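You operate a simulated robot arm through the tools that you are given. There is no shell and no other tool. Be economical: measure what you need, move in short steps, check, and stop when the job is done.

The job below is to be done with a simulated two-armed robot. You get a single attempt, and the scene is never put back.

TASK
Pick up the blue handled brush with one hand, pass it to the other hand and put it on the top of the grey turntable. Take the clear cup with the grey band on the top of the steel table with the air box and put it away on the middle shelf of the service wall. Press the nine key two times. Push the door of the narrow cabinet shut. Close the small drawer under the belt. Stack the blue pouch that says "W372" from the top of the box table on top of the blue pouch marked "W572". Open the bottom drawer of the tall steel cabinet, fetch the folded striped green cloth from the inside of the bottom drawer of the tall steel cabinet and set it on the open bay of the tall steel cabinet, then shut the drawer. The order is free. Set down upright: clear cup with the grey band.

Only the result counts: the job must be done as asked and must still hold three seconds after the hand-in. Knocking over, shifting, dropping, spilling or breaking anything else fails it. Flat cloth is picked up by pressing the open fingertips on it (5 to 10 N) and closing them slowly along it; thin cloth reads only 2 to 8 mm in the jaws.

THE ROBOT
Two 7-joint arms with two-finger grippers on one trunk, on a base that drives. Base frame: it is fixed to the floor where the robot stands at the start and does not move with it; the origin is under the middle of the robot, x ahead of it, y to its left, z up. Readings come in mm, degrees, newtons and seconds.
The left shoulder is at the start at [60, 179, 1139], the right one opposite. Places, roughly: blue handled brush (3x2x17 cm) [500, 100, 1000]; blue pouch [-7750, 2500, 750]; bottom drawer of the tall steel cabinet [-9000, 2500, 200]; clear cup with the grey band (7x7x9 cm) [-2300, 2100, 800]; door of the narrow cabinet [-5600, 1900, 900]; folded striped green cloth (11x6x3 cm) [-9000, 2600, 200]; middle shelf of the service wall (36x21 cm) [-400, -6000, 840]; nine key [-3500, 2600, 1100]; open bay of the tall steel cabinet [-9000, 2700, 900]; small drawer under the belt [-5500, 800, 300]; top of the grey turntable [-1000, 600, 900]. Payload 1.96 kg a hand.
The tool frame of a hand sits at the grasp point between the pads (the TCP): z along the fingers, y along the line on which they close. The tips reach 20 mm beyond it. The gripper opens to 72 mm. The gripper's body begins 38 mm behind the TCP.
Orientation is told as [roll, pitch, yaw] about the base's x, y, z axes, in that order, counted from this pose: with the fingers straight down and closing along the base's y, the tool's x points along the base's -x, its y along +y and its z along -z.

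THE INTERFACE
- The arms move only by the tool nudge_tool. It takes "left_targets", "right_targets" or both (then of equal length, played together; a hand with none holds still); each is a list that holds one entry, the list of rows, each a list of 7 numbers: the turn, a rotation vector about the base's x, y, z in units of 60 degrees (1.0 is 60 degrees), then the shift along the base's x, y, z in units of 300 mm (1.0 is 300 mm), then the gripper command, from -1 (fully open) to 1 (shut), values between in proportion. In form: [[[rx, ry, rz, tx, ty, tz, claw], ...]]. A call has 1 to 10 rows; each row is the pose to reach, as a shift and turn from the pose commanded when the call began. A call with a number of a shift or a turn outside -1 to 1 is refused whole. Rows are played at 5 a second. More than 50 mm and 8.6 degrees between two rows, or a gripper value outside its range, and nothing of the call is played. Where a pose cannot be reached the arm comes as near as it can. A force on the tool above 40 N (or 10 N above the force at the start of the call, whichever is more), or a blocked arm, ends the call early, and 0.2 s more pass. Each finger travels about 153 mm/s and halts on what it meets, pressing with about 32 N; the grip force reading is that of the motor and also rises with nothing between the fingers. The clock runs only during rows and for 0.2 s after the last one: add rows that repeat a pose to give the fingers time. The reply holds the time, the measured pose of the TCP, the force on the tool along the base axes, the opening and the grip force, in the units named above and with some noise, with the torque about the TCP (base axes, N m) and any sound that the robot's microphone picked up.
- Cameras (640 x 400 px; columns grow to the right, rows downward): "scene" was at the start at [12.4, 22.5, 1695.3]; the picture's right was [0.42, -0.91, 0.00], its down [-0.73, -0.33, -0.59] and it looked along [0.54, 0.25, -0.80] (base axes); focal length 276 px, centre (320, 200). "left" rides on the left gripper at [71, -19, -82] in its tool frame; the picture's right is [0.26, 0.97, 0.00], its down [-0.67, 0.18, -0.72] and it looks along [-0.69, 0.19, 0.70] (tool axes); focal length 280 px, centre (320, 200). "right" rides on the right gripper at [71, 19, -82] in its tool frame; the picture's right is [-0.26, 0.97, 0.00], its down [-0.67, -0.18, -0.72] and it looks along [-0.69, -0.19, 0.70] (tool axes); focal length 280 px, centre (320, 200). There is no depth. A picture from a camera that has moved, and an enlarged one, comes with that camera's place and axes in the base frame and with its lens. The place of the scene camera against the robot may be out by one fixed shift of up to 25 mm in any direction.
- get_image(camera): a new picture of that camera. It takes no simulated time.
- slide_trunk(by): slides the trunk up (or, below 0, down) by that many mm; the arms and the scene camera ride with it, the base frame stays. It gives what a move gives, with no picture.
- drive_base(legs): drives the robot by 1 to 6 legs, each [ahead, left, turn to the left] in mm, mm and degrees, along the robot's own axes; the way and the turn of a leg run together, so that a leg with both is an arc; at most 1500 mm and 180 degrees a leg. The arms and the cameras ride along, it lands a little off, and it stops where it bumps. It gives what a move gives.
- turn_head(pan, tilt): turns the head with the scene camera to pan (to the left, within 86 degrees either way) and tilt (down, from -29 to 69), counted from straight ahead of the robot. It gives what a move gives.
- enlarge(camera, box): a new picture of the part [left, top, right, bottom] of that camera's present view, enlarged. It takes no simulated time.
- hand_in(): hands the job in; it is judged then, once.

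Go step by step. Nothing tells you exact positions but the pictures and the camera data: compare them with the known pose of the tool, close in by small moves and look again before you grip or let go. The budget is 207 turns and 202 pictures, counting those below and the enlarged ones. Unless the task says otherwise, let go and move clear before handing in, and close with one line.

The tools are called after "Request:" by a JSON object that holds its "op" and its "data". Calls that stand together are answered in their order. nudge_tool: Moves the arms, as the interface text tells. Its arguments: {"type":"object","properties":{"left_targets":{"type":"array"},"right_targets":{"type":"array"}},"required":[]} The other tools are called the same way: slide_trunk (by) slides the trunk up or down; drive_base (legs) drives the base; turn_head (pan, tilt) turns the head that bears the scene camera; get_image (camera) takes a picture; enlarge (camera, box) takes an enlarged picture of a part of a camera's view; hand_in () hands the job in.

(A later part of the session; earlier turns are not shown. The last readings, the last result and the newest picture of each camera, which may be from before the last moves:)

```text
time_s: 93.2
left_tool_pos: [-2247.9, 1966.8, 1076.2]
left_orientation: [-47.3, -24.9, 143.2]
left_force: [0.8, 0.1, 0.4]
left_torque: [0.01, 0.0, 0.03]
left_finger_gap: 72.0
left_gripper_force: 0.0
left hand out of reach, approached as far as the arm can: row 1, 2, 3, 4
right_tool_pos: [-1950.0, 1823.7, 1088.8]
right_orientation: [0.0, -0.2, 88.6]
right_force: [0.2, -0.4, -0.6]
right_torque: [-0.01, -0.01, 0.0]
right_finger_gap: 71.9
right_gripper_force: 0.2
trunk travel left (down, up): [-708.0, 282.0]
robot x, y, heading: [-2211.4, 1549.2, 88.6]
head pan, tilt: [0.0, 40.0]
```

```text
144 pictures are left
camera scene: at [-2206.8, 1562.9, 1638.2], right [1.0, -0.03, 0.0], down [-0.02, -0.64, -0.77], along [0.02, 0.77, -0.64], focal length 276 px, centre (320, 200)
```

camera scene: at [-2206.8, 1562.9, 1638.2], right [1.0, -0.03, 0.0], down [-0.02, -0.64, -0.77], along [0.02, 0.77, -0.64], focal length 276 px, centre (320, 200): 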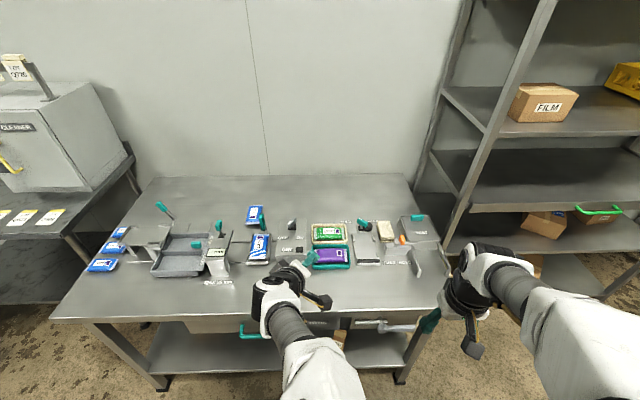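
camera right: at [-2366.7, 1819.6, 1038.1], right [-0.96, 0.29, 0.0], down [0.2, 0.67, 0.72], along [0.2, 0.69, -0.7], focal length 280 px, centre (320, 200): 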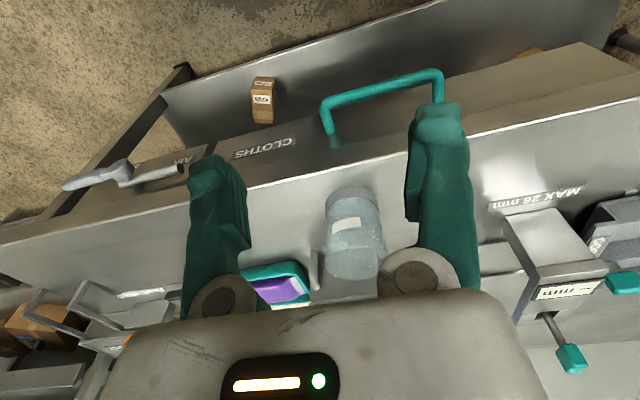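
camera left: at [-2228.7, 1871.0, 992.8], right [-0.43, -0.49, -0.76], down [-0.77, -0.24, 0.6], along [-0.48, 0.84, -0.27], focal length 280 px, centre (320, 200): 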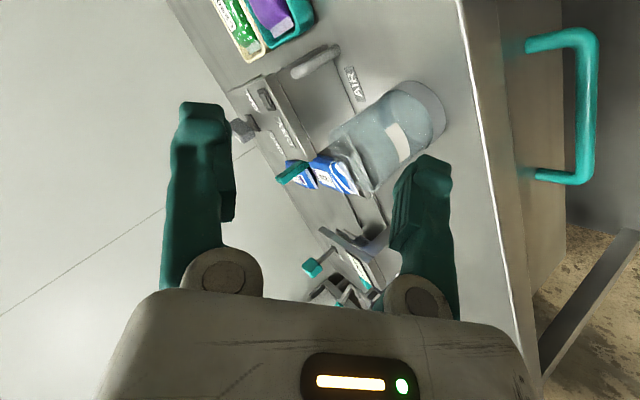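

The hand is clear. I turn the left hand back to its plain downward pose on its own side.

Request:
{"op": "nudge_tool", "data": {"left_targets": [[[-0.088, 0.068, -0.082, -0.086, -0.036, 0.03, -1], [-0.177, 0.135, -0.165, -0.172, -0.073, 0.06, -1], [-0.265, 0.203, -0.247, -0.258, -0.109, 0.08, -1], [-0.354, 0.271, -0.329, -0.344, -0.145, 0.08, -1], [-0.442, 0.338, -0.411, -0.43, -0.181, 0.08, -1], [-0.53, 0.406, -0.494, -0.515, -0.218, 0.08, -1], [-0.619, 0.473, -0.576, -0.601, -0.254, 0.08, -1], [-0.707, 0.541, -0.658, -0.687, -0.29, 0.08, -1]]]}}

Request:
{"op": "get_image", "data": {"camera": "scene"}}

```text
time_s: 95.0
left_tool_pos: [-2455.2, 1880.7, 1094.9]
left_orientation: [0.3, -0.2, 89.7]
left_force: [0.0, -0.2, 0.2]
left_torque: [0.0, -0.05, 0.01]
left_finger_gap: 72.0
left_gripper_force: 0.1
right_tool_pos: [-1951.0, 1825.0, 1090.9]
right_orientation: [0.1, -0.3, 88.6]
right_force: [-0.2, -0.8, 0.4]
right_torque: [-0.02, -0.03, -0.02]
right_finger_gap: 71.8
right_gripper_force: 0.2
trunk travel left (down, up): [-708.0, 282.0]
robot x, y, heading: [-2212.6, 1545.1, 88.6]
head pan, tilt: [0.0, 40.0]
```

```text
143 pictures are left
camera scene: at [-2209.0, 1564.4, 1638.2], right [1.0, -0.03, 0.0], down [-0.02, -0.64, -0.77], along [0.02, 0.77, -0.64], focal length 276 px, centre (320, 200)
```

scene: 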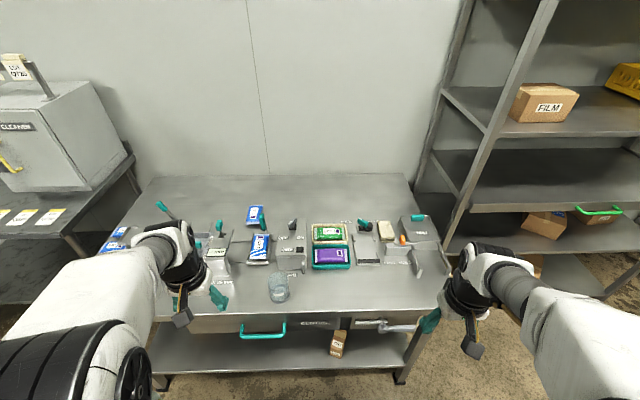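

The cup is untouched. I bring the left hand in front of the cup pointing down first, and then tilt it by about 45 degrees there.

Request:
{"op": "nudge_tool", "data": {"left_targets": [[[0, 0, 0, 0.12, 0.05, -0.05, -1], [0, 0, 0, 0.24, 0.1, -0.1, -1], [0, 0, 0, 0.36, 0.15, -0.15, -1], [0, 0, 0, 0.413, 0.2, -0.25, -1], [0, 0, 0, 0.413, 0.2, -0.25, -1]]]}}

Request:
{"op": "nudge_tool", "data": {"left_targets": [[[0.1, 0, 0, 0, 0, 0, -1], [0.2, 0, 0, 0, 0, 0, -1], [0.3, 0, 0, 0, 0, 0, -1], [0.4, 0, 0, 0, 0, 0, -1], [0.5, 0, 0, 0, 0, 0, -1]]]}}

Request:
{"op": "get_image", "data": {"camera": "left"}}

Request:
{"op": "get_image", "data": {"camera": "scene"}}

```text
time_s: 96.2
left_tool_pos: [-2336.0, 1926.0, 1033.3]
left_orientation: [0.2, -0.3, 89.6]
left_force: [-0.4, 0.4, 0.1]
left_torque: [-0.02, 0.02, -0.01]
left_finger_gap: 71.8
left_gripper_force: 0.2
left hand out of reach, approached as far as the arm can: row 4, 5
right_tool_pos: [-1951.9, 1825.3, 1089.2]
right_orientation: [0.1, -0.2, 88.7]
right_force: [0.3, -1.2, -0.6]
right_torque: [0.01, 0.02, -0.02]
right_finger_gap: 71.9
right_gripper_force: 0.0
trunk travel left (down, up): [-708.0, 282.0]
robot x, y, heading: [-2212.3, 1548.6, 88.7]
head pan, tilt: [0.0, 40.0]
```

```text
time_s: 97.4
left_tool_pos: [-2333.2, 1933.6, 1036.0]
left_orientation: [0.7, -30.2, 89.4]
left_force: [1.1, -0.4, 0.3]
left_torque: [-0.02, 0.0, 0.02]
left_finger_gap: 71.9
left_gripper_force: 0.0
left hand out of reach, approached as far as the arm can: row 5
right_tool_pos: [-1949.8, 1824.7, 1089.7]
right_orientation: [0.2, -0.1, 88.6]
right_force: [0.2, -0.3, 1.0]
right_torque: [-0.02, 0.0, 0.01]
right_finger_gap: 72.0
right_gripper_force: 0.0
trunk travel left (down, up): [-708.0, 282.0]
robot x, y, heading: [-2212.6, 1547.5, 88.4]
head pan, tilt: [0.0, 40.0]
```

```text
142 pictures are left
camera left: at [-2314.0, 1831.7, 1071.6], right [-0.97, -0.22, -0.12], down [-0.17, 0.22, 0.96], along [-0.19, 0.95, -0.25], focal length 280 px, centre (320, 200)
```

left: 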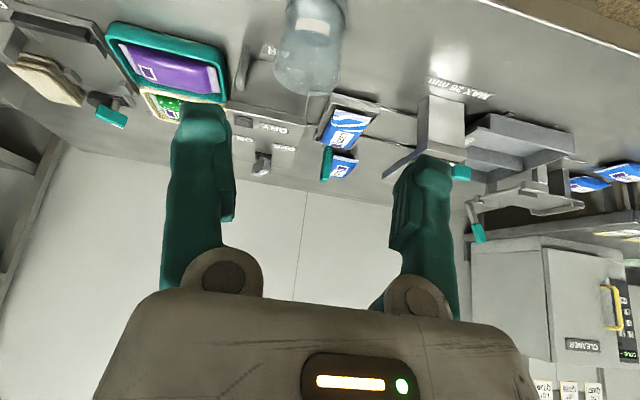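

```text
141 pictures are left
camera scene: at [-2205.4, 1565.0, 1638.2], right [1.0, -0.03, 0.0], down [-0.02, -0.64, -0.77], along [0.02, 0.77, -0.64], focal length 276 px, centre (320, 200)
```

scene: 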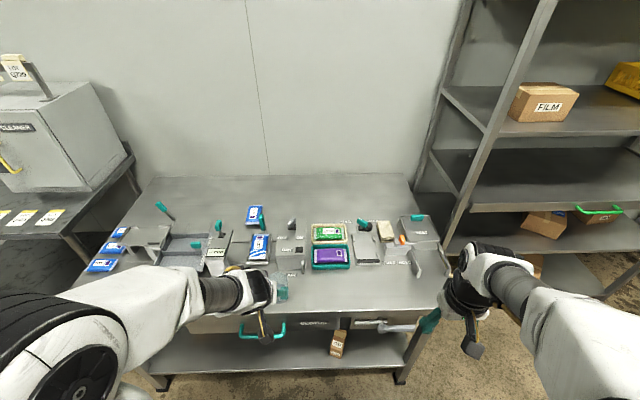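

The views agree on the cup at [-2331, 2060]. I drive 60 mm forward to gain reach and add 10 degrees of tilt, still above the cup.

Request:
{"op": "drive_base", "data": {"legs": [[60, 0, 0]]}}

Request:
{"op": "nudge_tool", "data": {"left_targets": [[[0.08, 0, 0, 0, -0.05, -0.06, -1], [0.16, 0, 0, 0, -0.08, -0.13, -1], [0.2, 0, 0, 0, -0.08, -0.18, -1], [0.2, 0, 0, 0, -0.08, -0.18, -1]]]}}

Request:
{"op": "get_image", "data": {"camera": "left"}}

Request:
{"op": "get_image", "data": {"camera": "scene"}}

```text
time_s: 98.4
left_tool_pos: [-2331.3, 1995.2, 1037.6]
left_orientation: [0.7, -30.3, 89.4]
left_force: [-1.1, -0.1, -0.1]
left_torque: [0.0, 0.02, -0.04]
left_finger_gap: 72.0
left_gripper_force: 0.2
right_tool_pos: [-1948.4, 1885.8, 1090.1]
right_orientation: [0.3, -0.2, 88.5]
right_force: [1.3, 0.0, 0.0]
right_torque: [-0.01, 0.01, 0.04]
right_finger_gap: 71.7
right_gripper_force: 0.0
trunk travel left (down, up): [-708.0, 282.0]
robot x, y, heading: [-2208.7, 1608.2, 88.5]
head pan, tilt: [0.0, 40.0]
```

```text
time_s: 99.4
left_tool_pos: [-2314.0, 2015.6, 969.6]
left_orientation: [0.8, -42.3, 89.3]
left_force: [0.3, 0.2, -0.2]
left_torque: [0.02, -0.04, -0.01]
left_finger_gap: 71.9
left_gripper_force: 0.0
left hand out of reach, approached as far as the arm can: row 1, 2, 3, 4
right_tool_pos: [-1948.2, 1884.5, 1089.0]
right_orientation: [0.2, -0.2, 88.5]
right_force: [0.3, -0.3, -0.1]
right_torque: [0.03, -0.03, 0.01]
right_finger_gap: 71.8
right_gripper_force: 0.0
trunk travel left (down, up): [-708.0, 282.0]
robot x, y, heading: [-2210.5, 1607.4, 88.6]
head pan, tilt: [0.0, 40.0]
```

```text
140 pictures are left
camera left: at [-2295.8, 1909.1, 982.7], right [-0.97, -0.19, -0.17], down [-0.17, 0.02, 0.98], along [-0.19, 0.98, -0.05], focal length 280 px, centre (320, 200)
```

left: 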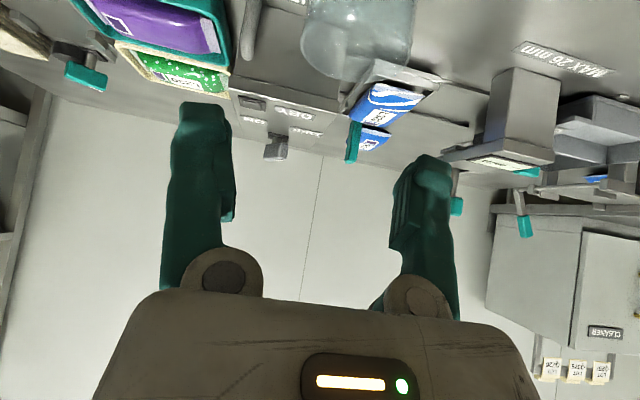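

```text
139 pictures are left
camera scene: at [-2205.6, 1623.2, 1638.3], right [1.0, -0.03, 0.0], down [-0.02, -0.64, -0.77], along [0.02, 0.77, -0.64], focal length 276 px, centre (320, 200)
```

scene: 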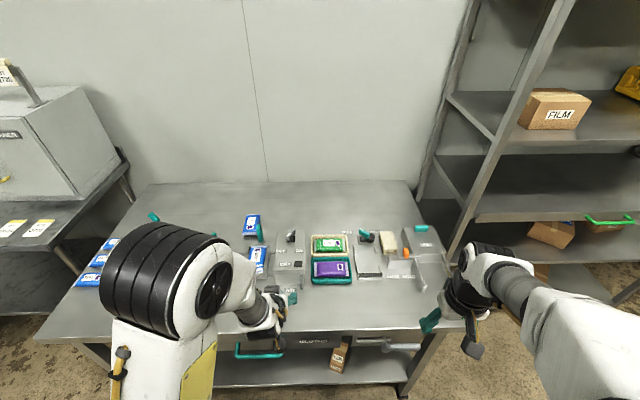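

The tilted hand was too near the body, so I back up 80 mm and approach with a longer arm.

Request:
{"op": "drive_base", "data": {"legs": [[-80, 0, 0]]}}

Request:
{"op": "nudge_tool", "data": {"left_targets": [[[0, 0, 0, -0.056, 0.04, 0, -1], [0, 0, 0, -0.056, 0.09, -0.01, -1], [0, 0, 0, -0.056, 0.13, -0.02, -1], [0, 0, 0, -0.056, 0.13, -0.02, -1]]]}}

Request:
{"op": "get_image", "data": {"camera": "left"}}

```text
time_s: 100.5
left_tool_pos: [-2316.0, 1937.1, 970.0]
left_orientation: [0.9, -42.1, 89.3]
left_force: [-0.8, -0.3, -0.5]
left_torque: [-0.03, -0.02, 0.03]
left_finger_gap: 72.0
left_gripper_force: 0.1
right_tool_pos: [-1950.6, 1803.8, 1088.1]
right_orientation: [0.1, -0.1, 88.6]
right_force: [-0.2, 0.8, 0.1]
right_torque: [-0.01, 0.01, 0.01]
right_finger_gap: 72.1
right_gripper_force: 0.1
trunk travel left (down, up): [-708.0, 282.0]
robot x, y, heading: [-2212.5, 1529.0, 88.4]
head pan, tilt: [0.0, 40.0]
```

```text
time_s: 101.5
left_tool_pos: [-2331.8, 1976.9, 963.6]
left_orientation: [0.9, -42.2, 89.2]
left_force: [0.5, -0.3, -0.7]
left_torque: [-0.02, 0.0, -0.01]
left_finger_gap: 72.0
left_gripper_force: 0.1
right_tool_pos: [-1949.5, 1806.0, 1088.3]
right_orientation: [0.1, -0.2, 88.7]
right_force: [0.8, -0.2, 0.4]
right_torque: [0.0, -0.01, 0.03]
right_finger_gap: 72.0
right_gripper_force: 0.0
trunk travel left (down, up): [-708.0, 282.0]
robot x, y, heading: [-2207.9, 1527.4, 88.4]
head pan, tilt: [0.0, 40.0]
```

```text
138 pictures are left
camera left: at [-2313.7, 1869.8, 977.4], right [-0.97, -0.19, -0.17], down [-0.17, 0.02, 0.98], along [-0.19, 0.98, -0.05], focal length 280 px, centre (320, 200)
```

left: 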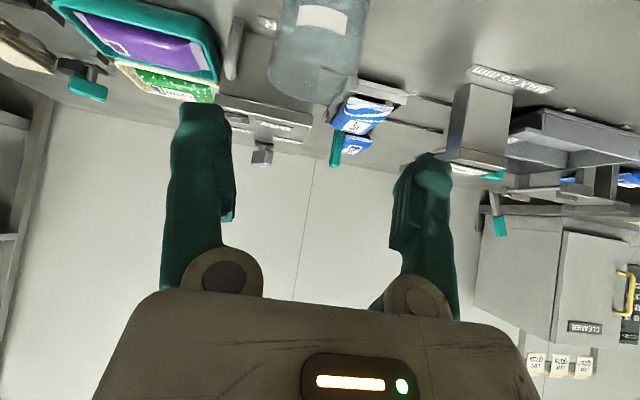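

The hand follows now at 42 degrees of tilt. I take the rim at about z 888 and the axis at [-2332, 2057], and move to the pre-grasp in front of and above it.

Request:
{"op": "nudge_tool", "data": {"left_targets": [[[0, 0, 0, 0, 0.03, -0.06, -1], [0, 0, 0, 0, 0.065, -0.127, -1], [0, 0, 0, 0, 0.065, -0.127, -1]]]}}

Request:
{"op": "get_image", "data": {"camera": "left"}}

Request:
{"op": "enlarge", "data": {"camera": "scene", "box": [230, 240, 350, 320]}}

```text
time_s: 102.3
left_tool_pos: [-2333.3, 1994.5, 926.8]
left_orientation: [0.9, -42.2, 89.3]
left_force: [0.2, 0.0, 0.5]
left_torque: [-0.03, 0.0, -0.02]
left_finger_gap: 71.8
left_gripper_force: 0.0
right_tool_pos: [-1948.8, 1804.2, 1088.8]
right_orientation: [0.3, -0.2, 88.6]
right_force: [-0.7, -0.5, 0.8]
right_torque: [0.01, -0.02, 0.0]
right_finger_gap: 72.2
right_gripper_force: 0.1
trunk travel left (down, up): [-708.0, 282.0]
robot x, y, heading: [-2211.7, 1528.3, 88.4]
head pan, tilt: [0.0, 40.0]
```

```text
137 pictures are left
camera left: at [-2313.9, 1887.5, 939.4], right [-0.97, -0.19, -0.17], down [-0.17, 0.02, 0.98], along [-0.19, 0.98, -0.05], focal length 280 px, centre (320, 200)
```

left: 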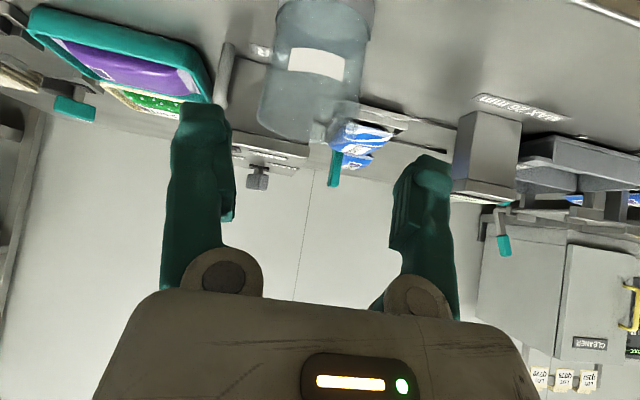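

```text
5.00 times, centred on (290, 280) of scene
camera zoom: at [-2206.4, 1543.9, 1638.2], right [1.0, -0.03, 0.0], down [-0.02, -0.64, -0.77], along [0.02, 0.77, -0.64], focal length 1378 px, centre (470, -200)
```

zoom: 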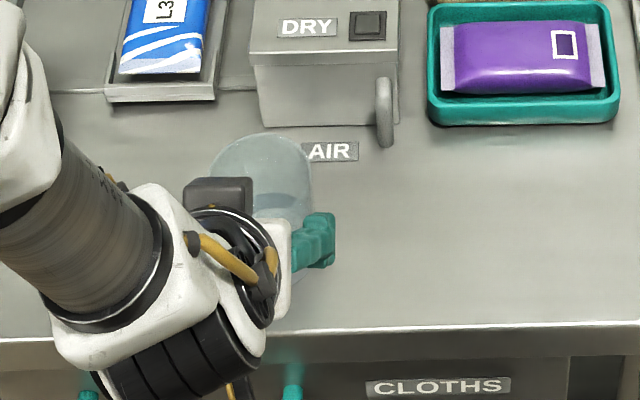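

The axis reads [-2331, 2055] with the rim near z 882. I slide the open fingers around the glass.

Request:
{"op": "nudge_tool", "data": {"left_targets": [[[0, 0, 0, 0.005, 0.06, -0.07, -1], [0, 0, 0, 0.006, 0.12, -0.14, -1], [0, 0, 0, 0.006, 0.185, -0.213, -1], [0, 0, 0, 0.006, 0.185, -0.213, -1]]]}}

Request:
{"op": "get_image", "data": {"camera": "left"}}

Request:
{"op": "enlarge", "data": {"camera": "scene", "box": [230, 240, 350, 320]}}

```text
time_s: 103.3
left_tool_pos: [-2332.5, 2052.0, 862.2]
left_orientation: [0.9, -42.2, 89.3]
left_force: [-0.6, -0.1, 0.2]
left_torque: [0.0, 0.0, -0.04]
left_finger_gap: 72.0
left_gripper_force: 0.0
right_tool_pos: [-1950.9, 1806.0, 1088.7]
right_orientation: [0.2, -0.2, 88.6]
right_force: [-0.6, 0.1, 0.2]
right_torque: [0.0, -0.01, 0.01]
right_finger_gap: 72.0
right_gripper_force: 0.0
trunk travel left (down, up): [-708.0, 282.0]
robot x, y, heading: [-2212.2, 1528.2, 88.4]
head pan, tilt: [0.0, 40.0]
```

```text
135 pictures are left
camera left: at [-2312.9, 1943.7, 874.8], right [-0.97, -0.19, -0.16], down [-0.17, 0.02, 0.98], along [-0.19, 0.98, -0.05], focal length 280 px, centre (320, 200)
```

left: 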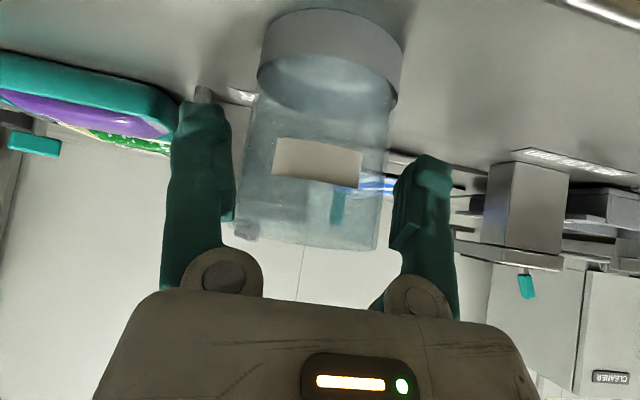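

```text
5.00 times, centred on (290, 280) of scene
camera zoom: at [-2206.5, 1543.9, 1638.2], right [1.0, -0.03, 0.0], down [-0.02, -0.64, -0.77], along [0.02, 0.77, -0.64], focal length 1378 px, centre (470, -200)
```

zoom: 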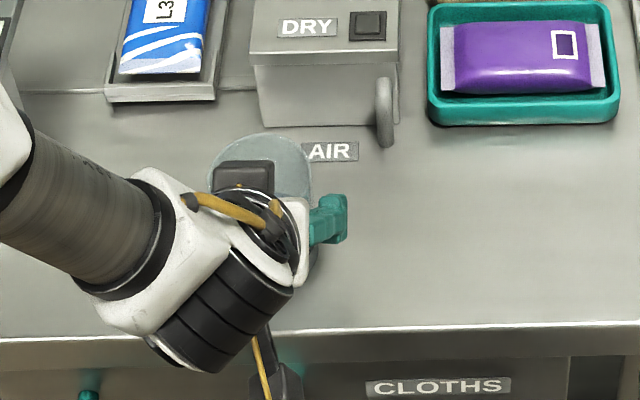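

The cup sits between the fingers without contact. I centre by 2 mm and close gently.

Request:
{"op": "nudge_tool", "data": {"left_targets": [[[0, 0, 0, 0.007, 0, 0, -1], [0, 0, 0, 0.007, 0, 0, -0.9], [0, 0, 0, 0.007, 0, 0, -0.8], [0, 0, 0, 0.007, 0, 0, -0.6], [0, 0, 0, 0.007, 0, 0, 0], [0, 0, 0, 0.007, 0, 0, 0]]]}}

Request:
{"op": "get_image", "data": {"camera": "left"}}

```text
time_s: 104.7
left_tool_pos: [-2329.9, 2049.7, 861.1]
left_orientation: [0.9, -42.2, 89.4]
left_force: [-0.3, 0.3, 1.8]
left_torque: [0.08, 0.0, 0.0]
left_finger_gap: 56.1
left_gripper_force: 32.0
right_tool_pos: [-1949.6, 1804.6, 1089.8]
right_orientation: [0.1, -0.2, 88.6]
right_force: [0.5, -0.2, -0.6]
right_torque: [0.01, 0.06, 0.02]
right_finger_gap: 71.9
right_gripper_force: 0.0
trunk travel left (down, up): [-708.0, 282.0]
robot x, y, heading: [-2213.1, 1528.0, 88.5]
head pan, tilt: [0.0, 40.0]
```

```text
133 pictures are left
camera left: at [-2311.0, 1943.5, 875.0], right [-0.97, -0.19, -0.17], down [-0.17, 0.02, 0.98], along [-0.19, 0.98, -0.05], focal length 280 px, centre (320, 200)
```

left: 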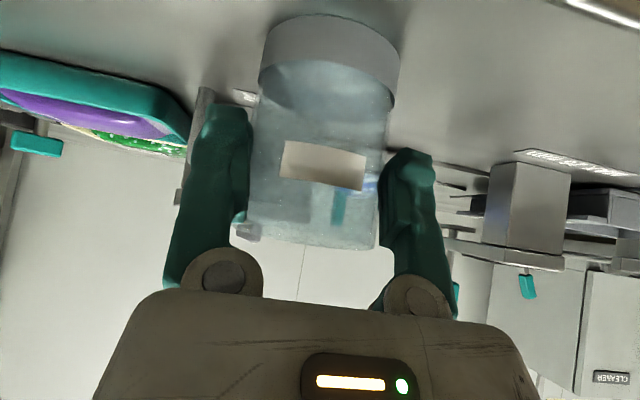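

The cup is gripped at 56 mm. I lift it by the trunk and check.

Request:
{"op": "slide_trunk", "data": {"by": 100}}

Request:
{"op": "get_image", "data": {"camera": "left"}}

Request:
{"op": "turn_head", "data": {"pan": -86, "tilt": 15}}

Request:
{"op": "get_image", "data": {"camera": "scene"}}

```text
time_s: 106.0
left_tool_pos: [-2329.8, 2052.0, 961.9]
left_orientation: [1.0, -42.2, 89.2]
left_force: [0.3, -0.4, -1.2]
left_torque: [-0.05, 0.01, -0.01]
left_finger_gap: 55.8
left_gripper_force: 32.4
right_tool_pos: [-1949.9, 1805.1, 1189.3]
right_orientation: [0.1, -0.2, 88.5]
right_force: [0.8, -0.3, -0.2]
right_torque: [0.02, -0.01, 0.03]
right_finger_gap: 72.0
right_gripper_force: 0.0
trunk travel left (down, up): [-808.0, 182.0]
robot x, y, heading: [-2212.8, 1529.8, 88.3]
head pan, tilt: [0.0, 40.0]
```

```text
132 pictures are left
camera left: at [-2311.1, 1943.7, 974.8], right [-0.97, -0.19, -0.17], down [-0.17, 0.02, 0.98], along [-0.19, 0.98, -0.05], focal length 280 px, centre (320, 200)
```

left: 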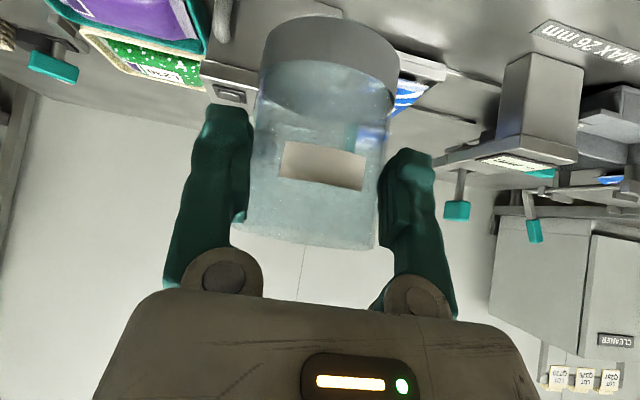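

```text
time_s: 107.6
left_tool_pos: [-2329.7, 2050.3, 962.0]
left_orientation: [0.9, -42.2, 89.3]
left_force: [0.2, 0.9, 0.4]
left_torque: [-0.06, 0.03, 0.01]
left_finger_gap: 55.5
left_gripper_force: 31.6
right_tool_pos: [-1950.6, 1804.2, 1189.1]
right_orientation: [0.1, -0.2, 88.5]
right_force: [-0.2, 0.4, 0.1]
right_torque: [-0.03, 0.01, 0.0]
right_finger_gap: 71.9
right_gripper_force: 0.0
trunk travel left (down, up): [-808.0, 182.0]
robot x, y, heading: [-2213.4, 1524.1, 88.4]
head pan, tilt: [-85.9, 15.0]
```

```text
131 pictures are left
camera scene: at [-2115.8, 1463.9, 1777.8], right [0.04, -1.0, 0.0], down [-0.26, -0.01, -0.97], along [0.96, 0.04, -0.26], focal length 276 px, centre (320, 200)
```

scene: 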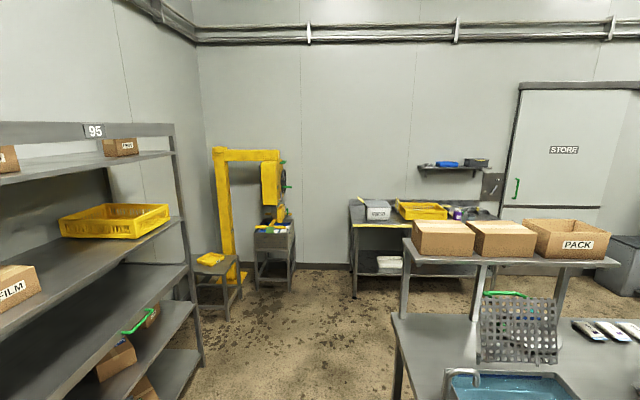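

The cup is held safely. I back off, turn east and return along the lane, then look south towards the service wall.

Request:
{"op": "drive_base", "data": {"legs": [[-180, 0, 0], [0, 0, -88], [0, 250, 0], [1400, 0, 0], [560, 0, 0], [0, 0, -90]]}}

Request:
{"op": "turn_head", "data": {"pan": 0, "tilt": 10}}

Request:
{"op": "get_image", "data": {"camera": "scene"}}

```text
time_s: 127.5
left_tool_pos: [-147.7, 1047.2, 961.4]
left_orientation: [0.9, -42.2, -89.8]
left_force: [0.7, 0.1, -1.5]
left_torque: [0.01, -0.01, 0.01]
left_finger_gap: 50.5
left_gripper_force: 32.3
right_tool_pos: [-531.1, 1287.3, 1188.6]
right_orientation: [0.1, -0.2, -90.5]
right_force: [-0.1, 0.0, -0.2]
right_torque: [-0.01, -0.02, -0.01]
right_finger_gap: 72.1
right_gripper_force: 0.2
trunk travel left (down, up): [-808.0, 182.0]
robot x, y, heading: [-272.3, 1565.9, -90.7]
head pan, tilt: [-85.9, 15.0]
```

```text
time_s: 129.1
left_tool_pos: [-148.4, 1045.9, 962.3]
left_orientation: [0.9, -42.2, -89.8]
left_force: [-0.5, -0.2, -0.3]
left_torque: [0.01, -0.03, -0.02]
left_finger_gap: 50.3
left_gripper_force: 31.7
right_tool_pos: [-530.7, 1287.9, 1188.7]
right_orientation: [0.1, -0.3, -90.4]
right_force: [-0.1, -1.3, 0.8]
right_torque: [-0.01, -0.02, 0.03]
right_finger_gap: 71.8
right_gripper_force: 0.1
trunk travel left (down, up): [-808.0, 182.0]
robot x, y, heading: [-271.7, 1564.8, -90.6]
head pan, tilt: [0.0, 10.0]
```

```text
130 pictures are left
camera scene: at [-267.3, 1526.9, 1785.9], right [-1.0, 0.01, 0.0], down [0.0, 0.17, -0.98], along [-0.01, -0.98, -0.17], focal length 276 px, centre (320, 200)
```

scene: 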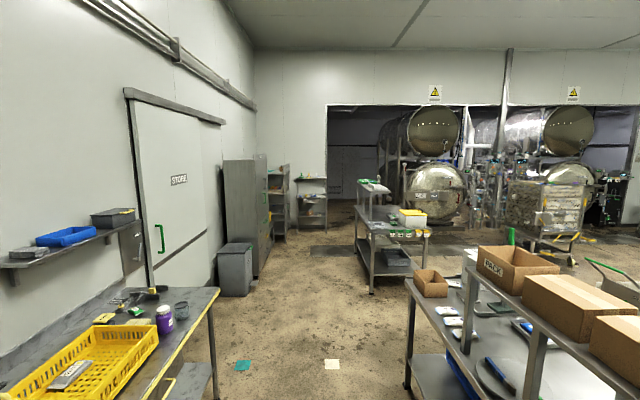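

The gap on the cup shrank from 56 to 50 mm, so I check the grip at once.

Request:
{"op": "get_image", "data": {"camera": "left"}}

Request:
{"op": "enlarge", "data": {"camera": "scene", "box": [260, 150, 440, 280]}}

```text
129 pictures are left
camera left: at [-169.0, 1154.1, 974.9], right [0.96, 0.21, -0.17], down [0.17, -0.02, 0.98], along [0.2, -0.98, -0.05], focal length 280 px, centre (320, 200)
```

left: 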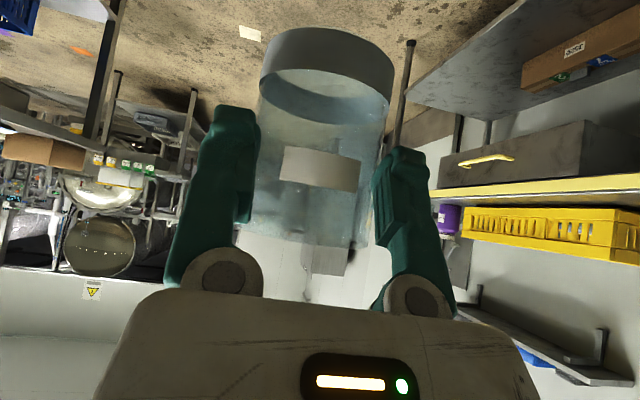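

```text
3.08 times, centred on (350, 215) of scene
camera zoom: at [-267.3, 1526.9, 1785.9], right [-1.0, 0.01, 0.0], down [0.0, 0.17, -0.98], along [-0.01, -0.98, -0.17], focal length 848 px, centre (228, 154)
```

zoom: 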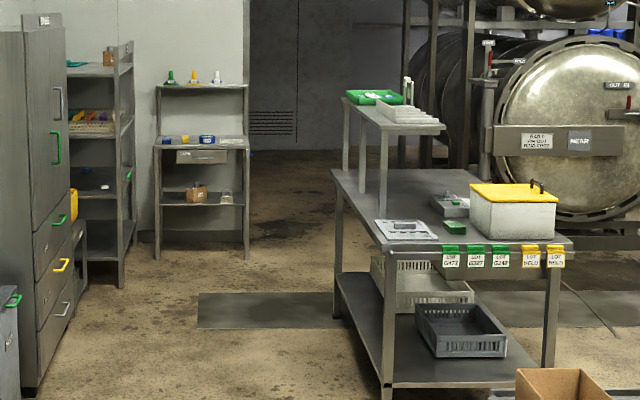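

The flat pads sit slightly off the cup's axis, so it is slowly squeezed out. I limit the squeeze, and set the cup down on the free end of the start bench to grip it better.

Request:
{"op": "nudge_tool", "data": {"left_targets": [[[0, 0, 0, 0, 0, 0, -0.35], [0, 0, 0, 0, 0, 0, -0.35]]]}}

Request:
{"op": "drive_base", "data": {"legs": [[1500, 0, 0], [240, 0, 0], [0, 0, 90.6]]}}

Request:
{"op": "turn_head", "data": {"pan": 5, "tilt": 45}}

Request:
{"op": "get_image", "data": {"camera": "scene"}}

Request:
{"op": "get_image", "data": {"camera": "left"}}

```text
time_s: 129.7
left_tool_pos: [-148.6, 1046.4, 961.0]
left_orientation: [0.8, -42.2, -89.8]
left_force: [0.1, 0.8, -0.4]
left_torque: [0.01, 0.01, -0.02]
left_finger_gap: 50.2
left_gripper_force: 32.2
right_tool_pos: [-531.0, 1287.7, 1188.9]
right_orientation: [0.1, -0.2, -90.5]
right_force: [-0.4, -1.1, -0.1]
right_torque: [-0.01, -0.02, 0.01]
right_finger_gap: 71.9
right_gripper_force: 0.1
trunk travel left (down, up): [-808.0, 182.0]
robot x, y, heading: [-271.9, 1570.4, -90.8]
head pan, tilt: [0.0, 10.0]
```

```text
time_s: 142.3
left_tool_pos: [196.1, -33.2, 962.5]
left_orientation: [0.9, -42.2, 0.4]
left_force: [0.3, -0.5, -0.6]
left_torque: [-0.02, 0.01, 0.0]
left_finger_gap: 48.4
left_gripper_force: 0.1
right_tool_pos: [-44.0, -416.9, 1188.5]
right_orientation: [0.1, -0.2, -0.4]
right_force: [0.5, -0.4, 0.0]
right_torque: [0.02, -0.02, -0.04]
right_finger_gap: 72.1
right_gripper_force: 0.0
trunk travel left (down, up): [-808.0, 182.0]
robot x, y, heading: [-323.4, -161.2, -0.6]
head pan, tilt: [0.0, 10.0]
```

```text
time_s: 143.3
left_tool_pos: [194.8, -34.0, 961.2]
left_orientation: [0.9, -42.2, 0.2]
left_force: [0.4, -0.3, -0.2]
left_torque: [-0.02, -0.01, -0.02]
left_finger_gap: 48.7
left_gripper_force: 0.0
right_tool_pos: [-44.0, -418.1, 1189.5]
right_orientation: [0.1, -0.2, -0.4]
right_force: [0.0, 0.2, -1.6]
right_torque: [-0.03, -0.01, -0.03]
right_finger_gap: 72.1
right_gripper_force: 0.1
trunk travel left (down, up): [-808.0, 182.0]
robot x, y, heading: [-322.7, -161.2, -0.5]
head pan, tilt: [5.0, 45.0]
```

```text
127 pictures are left
camera scene: at [-298.8, -160.4, 1731.0], right [0.08, -1.0, 0.0], down [-0.7, -0.05, -0.71], along [0.71, 0.06, -0.71], focal length 276 px, centre (320, 200)
```

scene: 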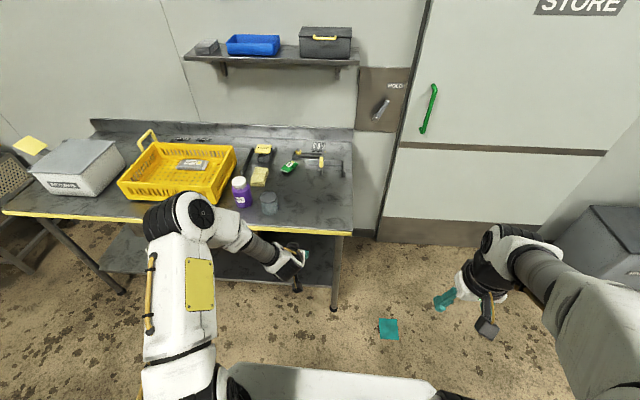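

```text
126 pictures are left
camera left: at [88.1, -54.2, 974.9], right [-0.21, 0.96, -0.17], down [0.02, 0.17, 0.98], along [0.98, 0.2, -0.05], focal length 280 px, centre (320, 200)
```

left: 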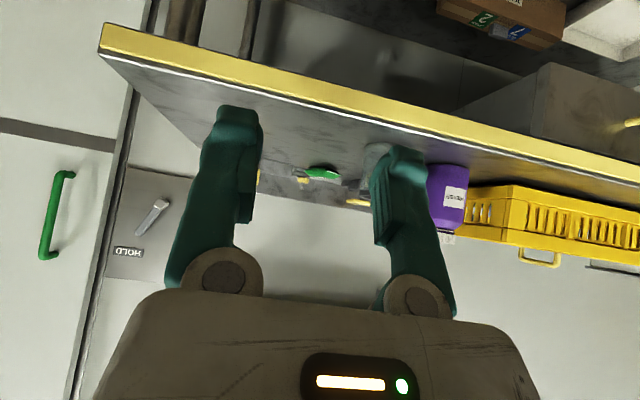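

The cup has slipped out during the drive; I look for it on the floor along my way.

Request:
{"op": "turn_head", "data": {"pan": 86, "tilt": 40}}

Request:
{"op": "get_image", "data": {"camera": "scene"}}

Request:
{"op": "turn_head", "data": {"pan": 40, "tilt": 55}}

Request:
{"op": "get_image", "data": {"camera": "scene"}}

```text
time_s: 144.9
left_tool_pos: [196.0, -33.1, 962.2]
left_orientation: [1.0, -42.2, 0.2]
left_force: [0.6, -0.1, -0.5]
left_torque: [0.04, -0.01, -0.02]
left_finger_gap: 48.3
left_gripper_force: 0.1
right_tool_pos: [-43.7, -417.3, 1189.3]
right_orientation: [0.1, -0.1, -0.4]
right_force: [-0.5, -0.2, 0.0]
right_torque: [0.02, -0.01, -0.04]
right_finger_gap: 72.0
right_gripper_force: 0.1
trunk travel left (down, up): [-808.0, 182.0]
robot x, y, heading: [-325.9, -155.6, -0.3]
head pan, tilt: [85.9, 40.0]
```

```text
125 pictures are left
camera scene: at [-373.0, -82.0, 1738.2], right [1.0, -0.08, 0.0], down [-0.05, -0.64, -0.77], along [0.06, 0.76, -0.64], focal length 276 px, centre (320, 200)
```

scene: 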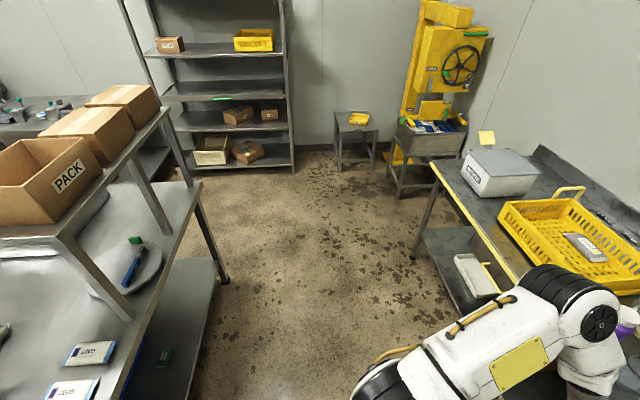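

```text
time_s: 146.0
left_tool_pos: [194.9, -34.0, 961.5]
left_orientation: [1.0, -42.3, 0.3]
left_force: [-0.4, 0.5, -0.2]
left_torque: [0.03, 0.01, -0.02]
left_finger_gap: 48.7
left_gripper_force: 0.0
right_tool_pos: [-44.0, -416.6, 1189.5]
right_orientation: [0.2, -0.3, -0.4]
right_force: [-0.3, -0.1, -0.5]
right_torque: [-0.02, 0.0, -0.01]
right_finger_gap: 71.8
right_gripper_force: 0.1
trunk travel left (down, up): [-808.0, 182.0]
robot x, y, heading: [-324.5, -159.7, -0.7]
head pan, tilt: [40.0, 55.0]
```

```text
124 pictures are left
camera scene: at [-324.2, -120.8, 1717.6], right [0.64, -0.77, 0.0], down [-0.63, -0.52, -0.57], along [0.44, 0.36, -0.82], focal length 276 px, centre (320, 200)
```

scene: 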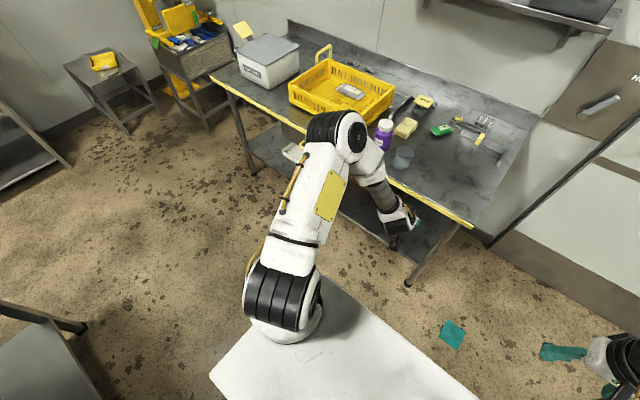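

Not there yet. I look ahead and to the south.

Request:
{"op": "turn_head", "data": {"pan": -60, "tilt": 40}}

Request:
{"op": "get_image", "data": {"camera": "scene"}}

Request:
{"op": "enlarge", "data": {"camera": "left", "box": [0, 0, 640, 200]}}

Request:
{"op": "get_image", "data": {"camera": "right"}}

```text
time_s: 147.8
left_tool_pos: [196.1, -34.2, 960.9]
left_orientation: [0.9, -42.2, 0.3]
left_force: [0.5, 0.3, 0.7]
left_torque: [-0.03, -0.02, 0.0]
left_finger_gap: 48.5
left_gripper_force: 0.1
right_tool_pos: [-43.1, -417.3, 1189.3]
right_orientation: [0.1, -0.3, -0.5]
right_force: [0.7, -0.1, 0.1]
right_torque: [-0.03, 0.0, -0.01]
right_finger_gap: 72.0
right_gripper_force: 0.2
trunk travel left (down, up): [-808.0, 182.0]
robot x, y, heading: [-323.9, -159.0, -0.3]
head pan, tilt: [-60.0, 40.0]
```

```text
123 pictures are left
camera scene: at [-338.0, -240.7, 1738.2], right [-0.87, -0.49, 0.0], down [-0.32, 0.56, -0.77], along [0.38, -0.67, -0.64], focal length 276 px, centre (320, 200)
```

scene: 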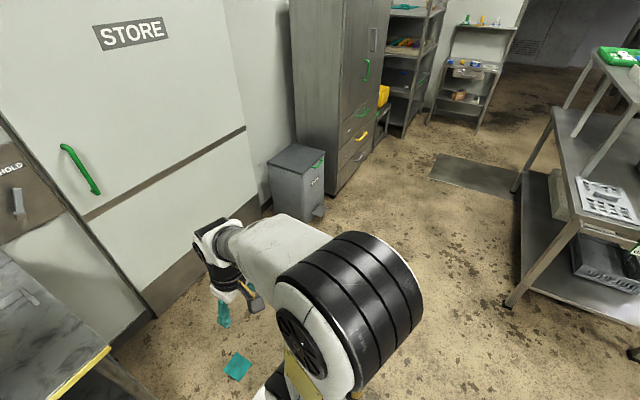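

```text
1.00 times, centred on (320, 100) of left (not enlarged: the box is as wide or as high as the picture)
camera zoom: at [88.1, -54.1, 974.9], right [-0.21, 0.96, -0.17], down [0.02, 0.17, 0.98], along [0.98, 0.2, -0.05], focal length 280 px, centre (320, 300)
```

zoom: 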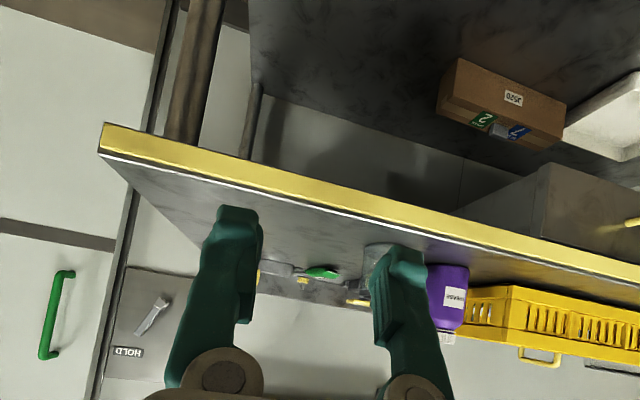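

```text
121 pictures are left
camera right: at [-115.6, -395.7, 1270.3], right [0.27, 0.96, 0.0], down [0.67, -0.19, 0.72], along [0.69, -0.19, -0.7], focal length 280 px, centre (320, 200)
```

right: 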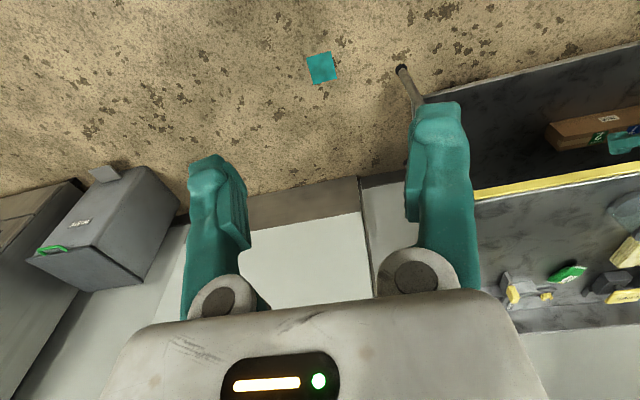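

The right elbow hides the likely spot, so I look further to the right and down.

Request:
{"op": "turn_head", "data": {"pan": -86, "tilt": 55}}

Request:
{"op": "get_image", "data": {"camera": "scene"}}

Request:
{"op": "turn_head", "data": {"pan": -20, "tilt": 69}}

Request:
{"op": "get_image", "data": {"camera": "scene"}}

```text
time_s: 148.7
left_tool_pos: [195.1, -32.2, 961.6]
left_orientation: [0.8, -42.3, 0.3]
left_force: [-0.1, -0.1, 0.2]
left_torque: [0.02, 0.0, 0.02]
left_finger_gap: 48.8
left_gripper_force: 0.0
right_tool_pos: [-44.0, -416.6, 1188.6]
right_orientation: [0.1, -0.2, -0.4]
right_force: [-0.5, 0.0, -0.2]
right_torque: [0.01, 0.0, -0.03]
right_finger_gap: 72.0
right_gripper_force: 0.1
trunk travel left (down, up): [-808.0, 182.0]
robot x, y, heading: [-327.6, -154.2, -0.4]
head pan, tilt: [-85.9, 55.0]
```

```text
120 pictures are left
camera scene: at [-375.3, -238.7, 1717.6], right [-1.0, -0.06, 0.0], down [-0.05, 0.82, -0.57], along [0.04, -0.57, -0.82], focal length 276 px, centre (320, 200)
```

scene: 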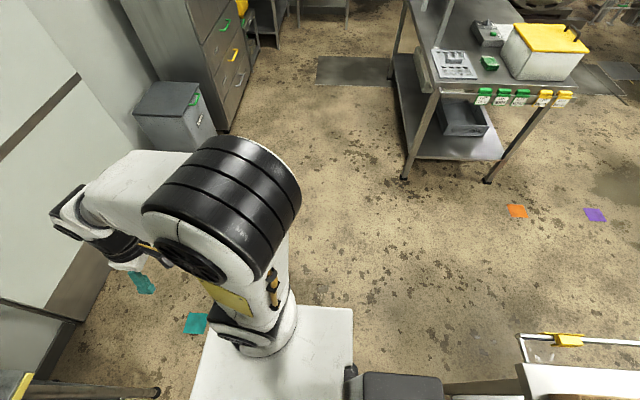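

```text
time_s: 150.1
left_tool_pos: [194.6, -33.3, 961.6]
left_orientation: [0.9, -42.2, 0.3]
left_force: [0.6, 0.2, -0.7]
left_torque: [0.0, 0.0, 0.0]
left_finger_gap: 48.4
left_gripper_force: 0.1
right_tool_pos: [-43.4, -417.8, 1189.5]
right_orientation: [0.1, -0.2, -0.5]
right_force: [-0.1, 0.1, -0.2]
right_torque: [-0.02, 0.02, -0.02]
right_finger_gap: 71.7
right_gripper_force: 0.1
trunk travel left (down, up): [-808.0, 182.0]
robot x, y, heading: [-324.4, -158.8, -0.4]
head pan, tilt: [-20.0, 68.8]
```

```text
119 pictures are left
camera scene: at [-327.5, -186.4, 1702.1], right [-0.35, -0.94, 0.0], down [-0.87, 0.33, -0.36], along [0.34, -0.13, -0.93], focal length 276 px, centre (320, 200)
```

scene: 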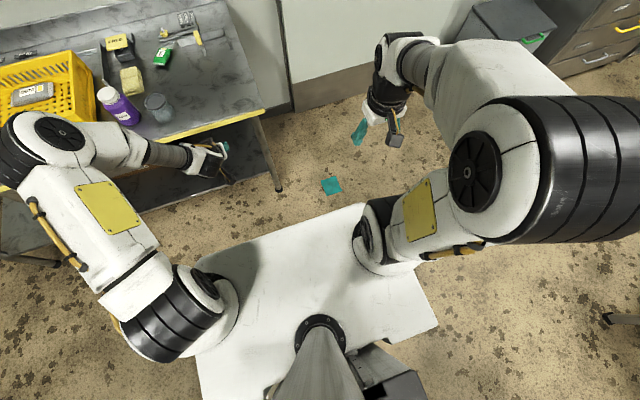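

Something glassy shows near the lower right of that view. I look again enlarged.

Request:
{"op": "turn_head", "data": {"pan": -86, "tilt": 55}}

Request:
{"op": "enlarge", "data": {"camera": "scene", "box": [440, 280, 640, 400]}}

Request:
{"op": "enlarge", "data": {"camera": "scene", "box": [270, 60, 590, 300]}}

```text
time_s: 151.4
left_tool_pos: [195.2, -32.7, 961.5]
left_orientation: [0.8, -42.2, 0.3]
left_force: [0.7, -0.1, 0.3]
left_torque: [0.01, -0.01, -0.02]
left_finger_gap: 48.5
left_gripper_force: 0.0
right_tool_pos: [-43.7, -416.9, 1189.7]
right_orientation: [0.2, -0.2, -0.4]
right_force: [0.7, -0.2, 0.3]
right_torque: [0.02, 0.04, 0.02]
right_finger_gap: 72.2
right_gripper_force: 0.1
trunk travel left (down, up): [-808.0, 182.0]
robot x, y, heading: [-325.0, -159.6, -0.4]
head pan, tilt: [-85.9, 55.0]
```

```text
3.20 times, centred on (540, 340) of scene
camera zoom: at [-375.4, -238.6, 1717.5], right [-1.0, -0.06, 0.0], down [-0.05, 0.82, -0.57], along [0.04, -0.57, -0.82], focal length 882 px, centre (-384, -248)
```

zoom: 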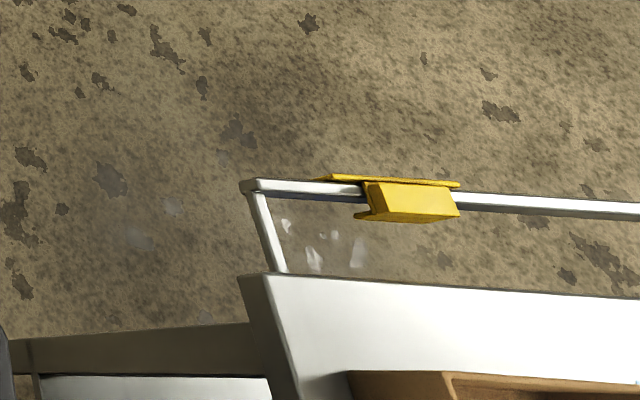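

```text
1.67 times, centred on (430, 180) of scene
camera zoom: at [-375.4, -238.6, 1717.5], right [-1.0, -0.06, 0.0], down [-0.05, 0.82, -0.57], along [0.04, -0.57, -0.82], focal length 459 px, centre (137, 233)
```

zoom: 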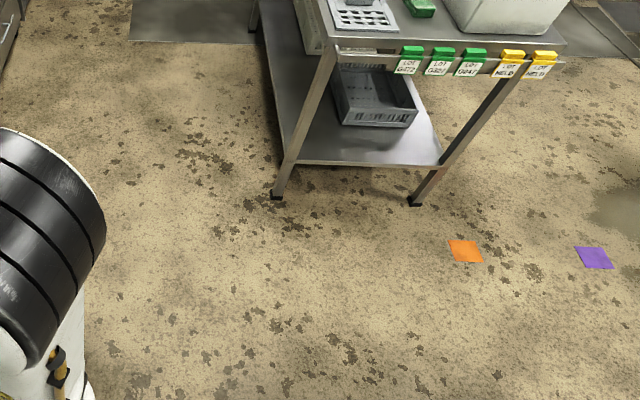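

I see faint specks on the floor but no cup yet. I check the path I drove along once more.

Request:
{"op": "turn_head", "data": {"pan": 80, "tilt": 50}}

Request:
{"op": "enlarge", "data": {"camera": "scene", "box": [150, 0, 470, 200]}}

Request:
{"op": "enlarge", "data": {"camera": "scene", "box": [150, 200, 470, 400]}}

Request:
{"op": "turn_head", "data": {"pan": -5, "tilt": 50}}

Request:
{"op": "enlarge", "data": {"camera": "scene", "box": [180, 170, 500, 370]}}

```text
time_s: 153.9
left_tool_pos: [195.8, -33.9, 962.2]
left_orientation: [0.9, -42.2, 0.3]
left_force: [0.2, -0.3, 0.9]
left_torque: [0.03, 0.0, -0.02]
left_finger_gap: 48.7
left_gripper_force: 0.1
right_tool_pos: [-44.2, -416.5, 1189.5]
right_orientation: [0.2, -0.2, -0.4]
right_force: [-0.6, 0.0, 0.8]
right_torque: [0.0, 0.01, -0.02]
right_finger_gap: 72.2
right_gripper_force: 0.1
trunk travel left (down, up): [-808.0, 182.0]
robot x, y, heading: [-327.4, -157.6, -0.8]
head pan, tilt: [80.0, 50.0]
```

```text
2.00 times, centred on (310, 100) of scene
camera zoom: at [-365.7, -91.0, 1724.0], right [0.98, -0.18, 0.0], down [-0.14, -0.75, -0.64], along [0.12, 0.63, -0.77], focal length 551 px, centre (340, 400)
```

zoom: 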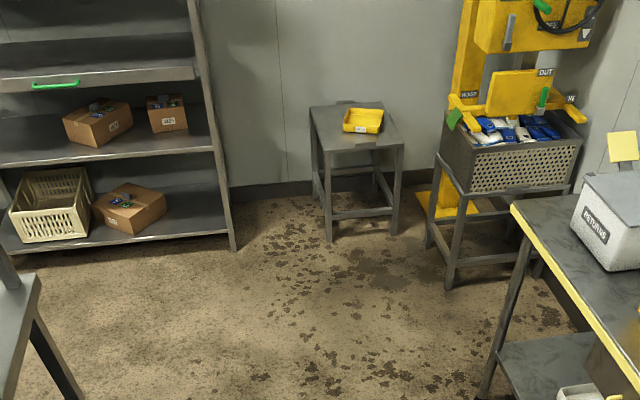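

```text
2.00 times, centred on (310, 300) of scene
camera zoom: at [-365.7, -91.0, 1724.0], right [0.98, -0.18, 0.0], down [-0.14, -0.75, -0.64], along [0.12, 0.63, -0.77], focal length 551 px, centre (340, 0)
```

zoom: 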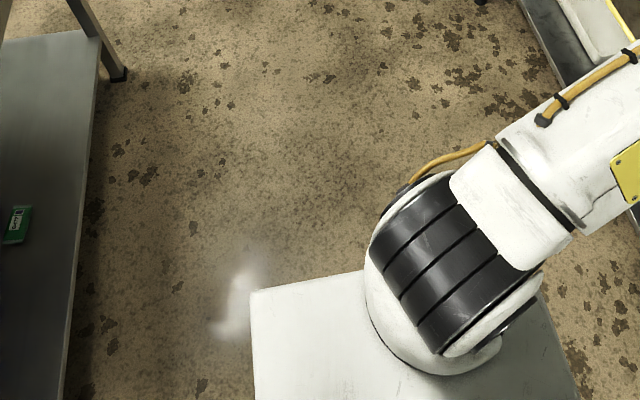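

```text
time_s: 155.5
left_tool_pos: [195.4, -33.4, 961.3]
left_orientation: [0.8, -42.2, 0.4]
left_force: [-0.2, 0.2, -0.4]
left_torque: [0.03, 0.03, -0.01]
left_finger_gap: 48.7
left_gripper_force: 0.0
right_tool_pos: [-43.9, -417.9, 1189.5]
right_orientation: [0.0, -0.2, -0.4]
right_force: [0.2, -0.6, 0.3]
right_torque: [-0.03, 0.02, -0.01]
right_finger_gap: 72.3
right_gripper_force: 0.1
trunk travel left (down, up): [-808.0, 182.0]
robot x, y, heading: [-326.0, -161.5, -0.4]
head pan, tilt: [-5.0, 50.0]
```

```text
2.00 times, centred on (340, 270) of scene
camera zoom: at [-303.2, -174.0, 1724.0], right [-0.1, -1.0, 0.0], down [-0.76, 0.07, -0.64], along [0.64, -0.06, -0.77], focal length 551 px, centre (280, 60)
```

zoom: 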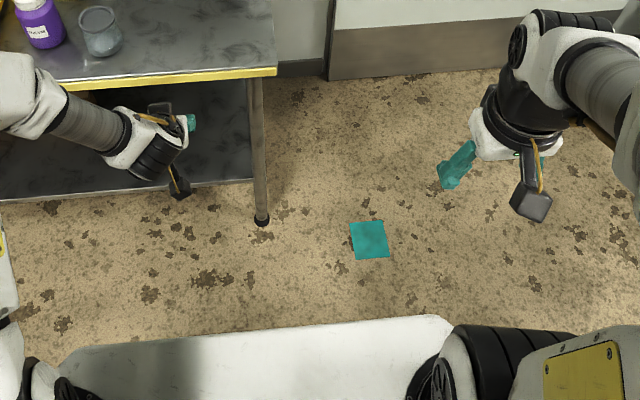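

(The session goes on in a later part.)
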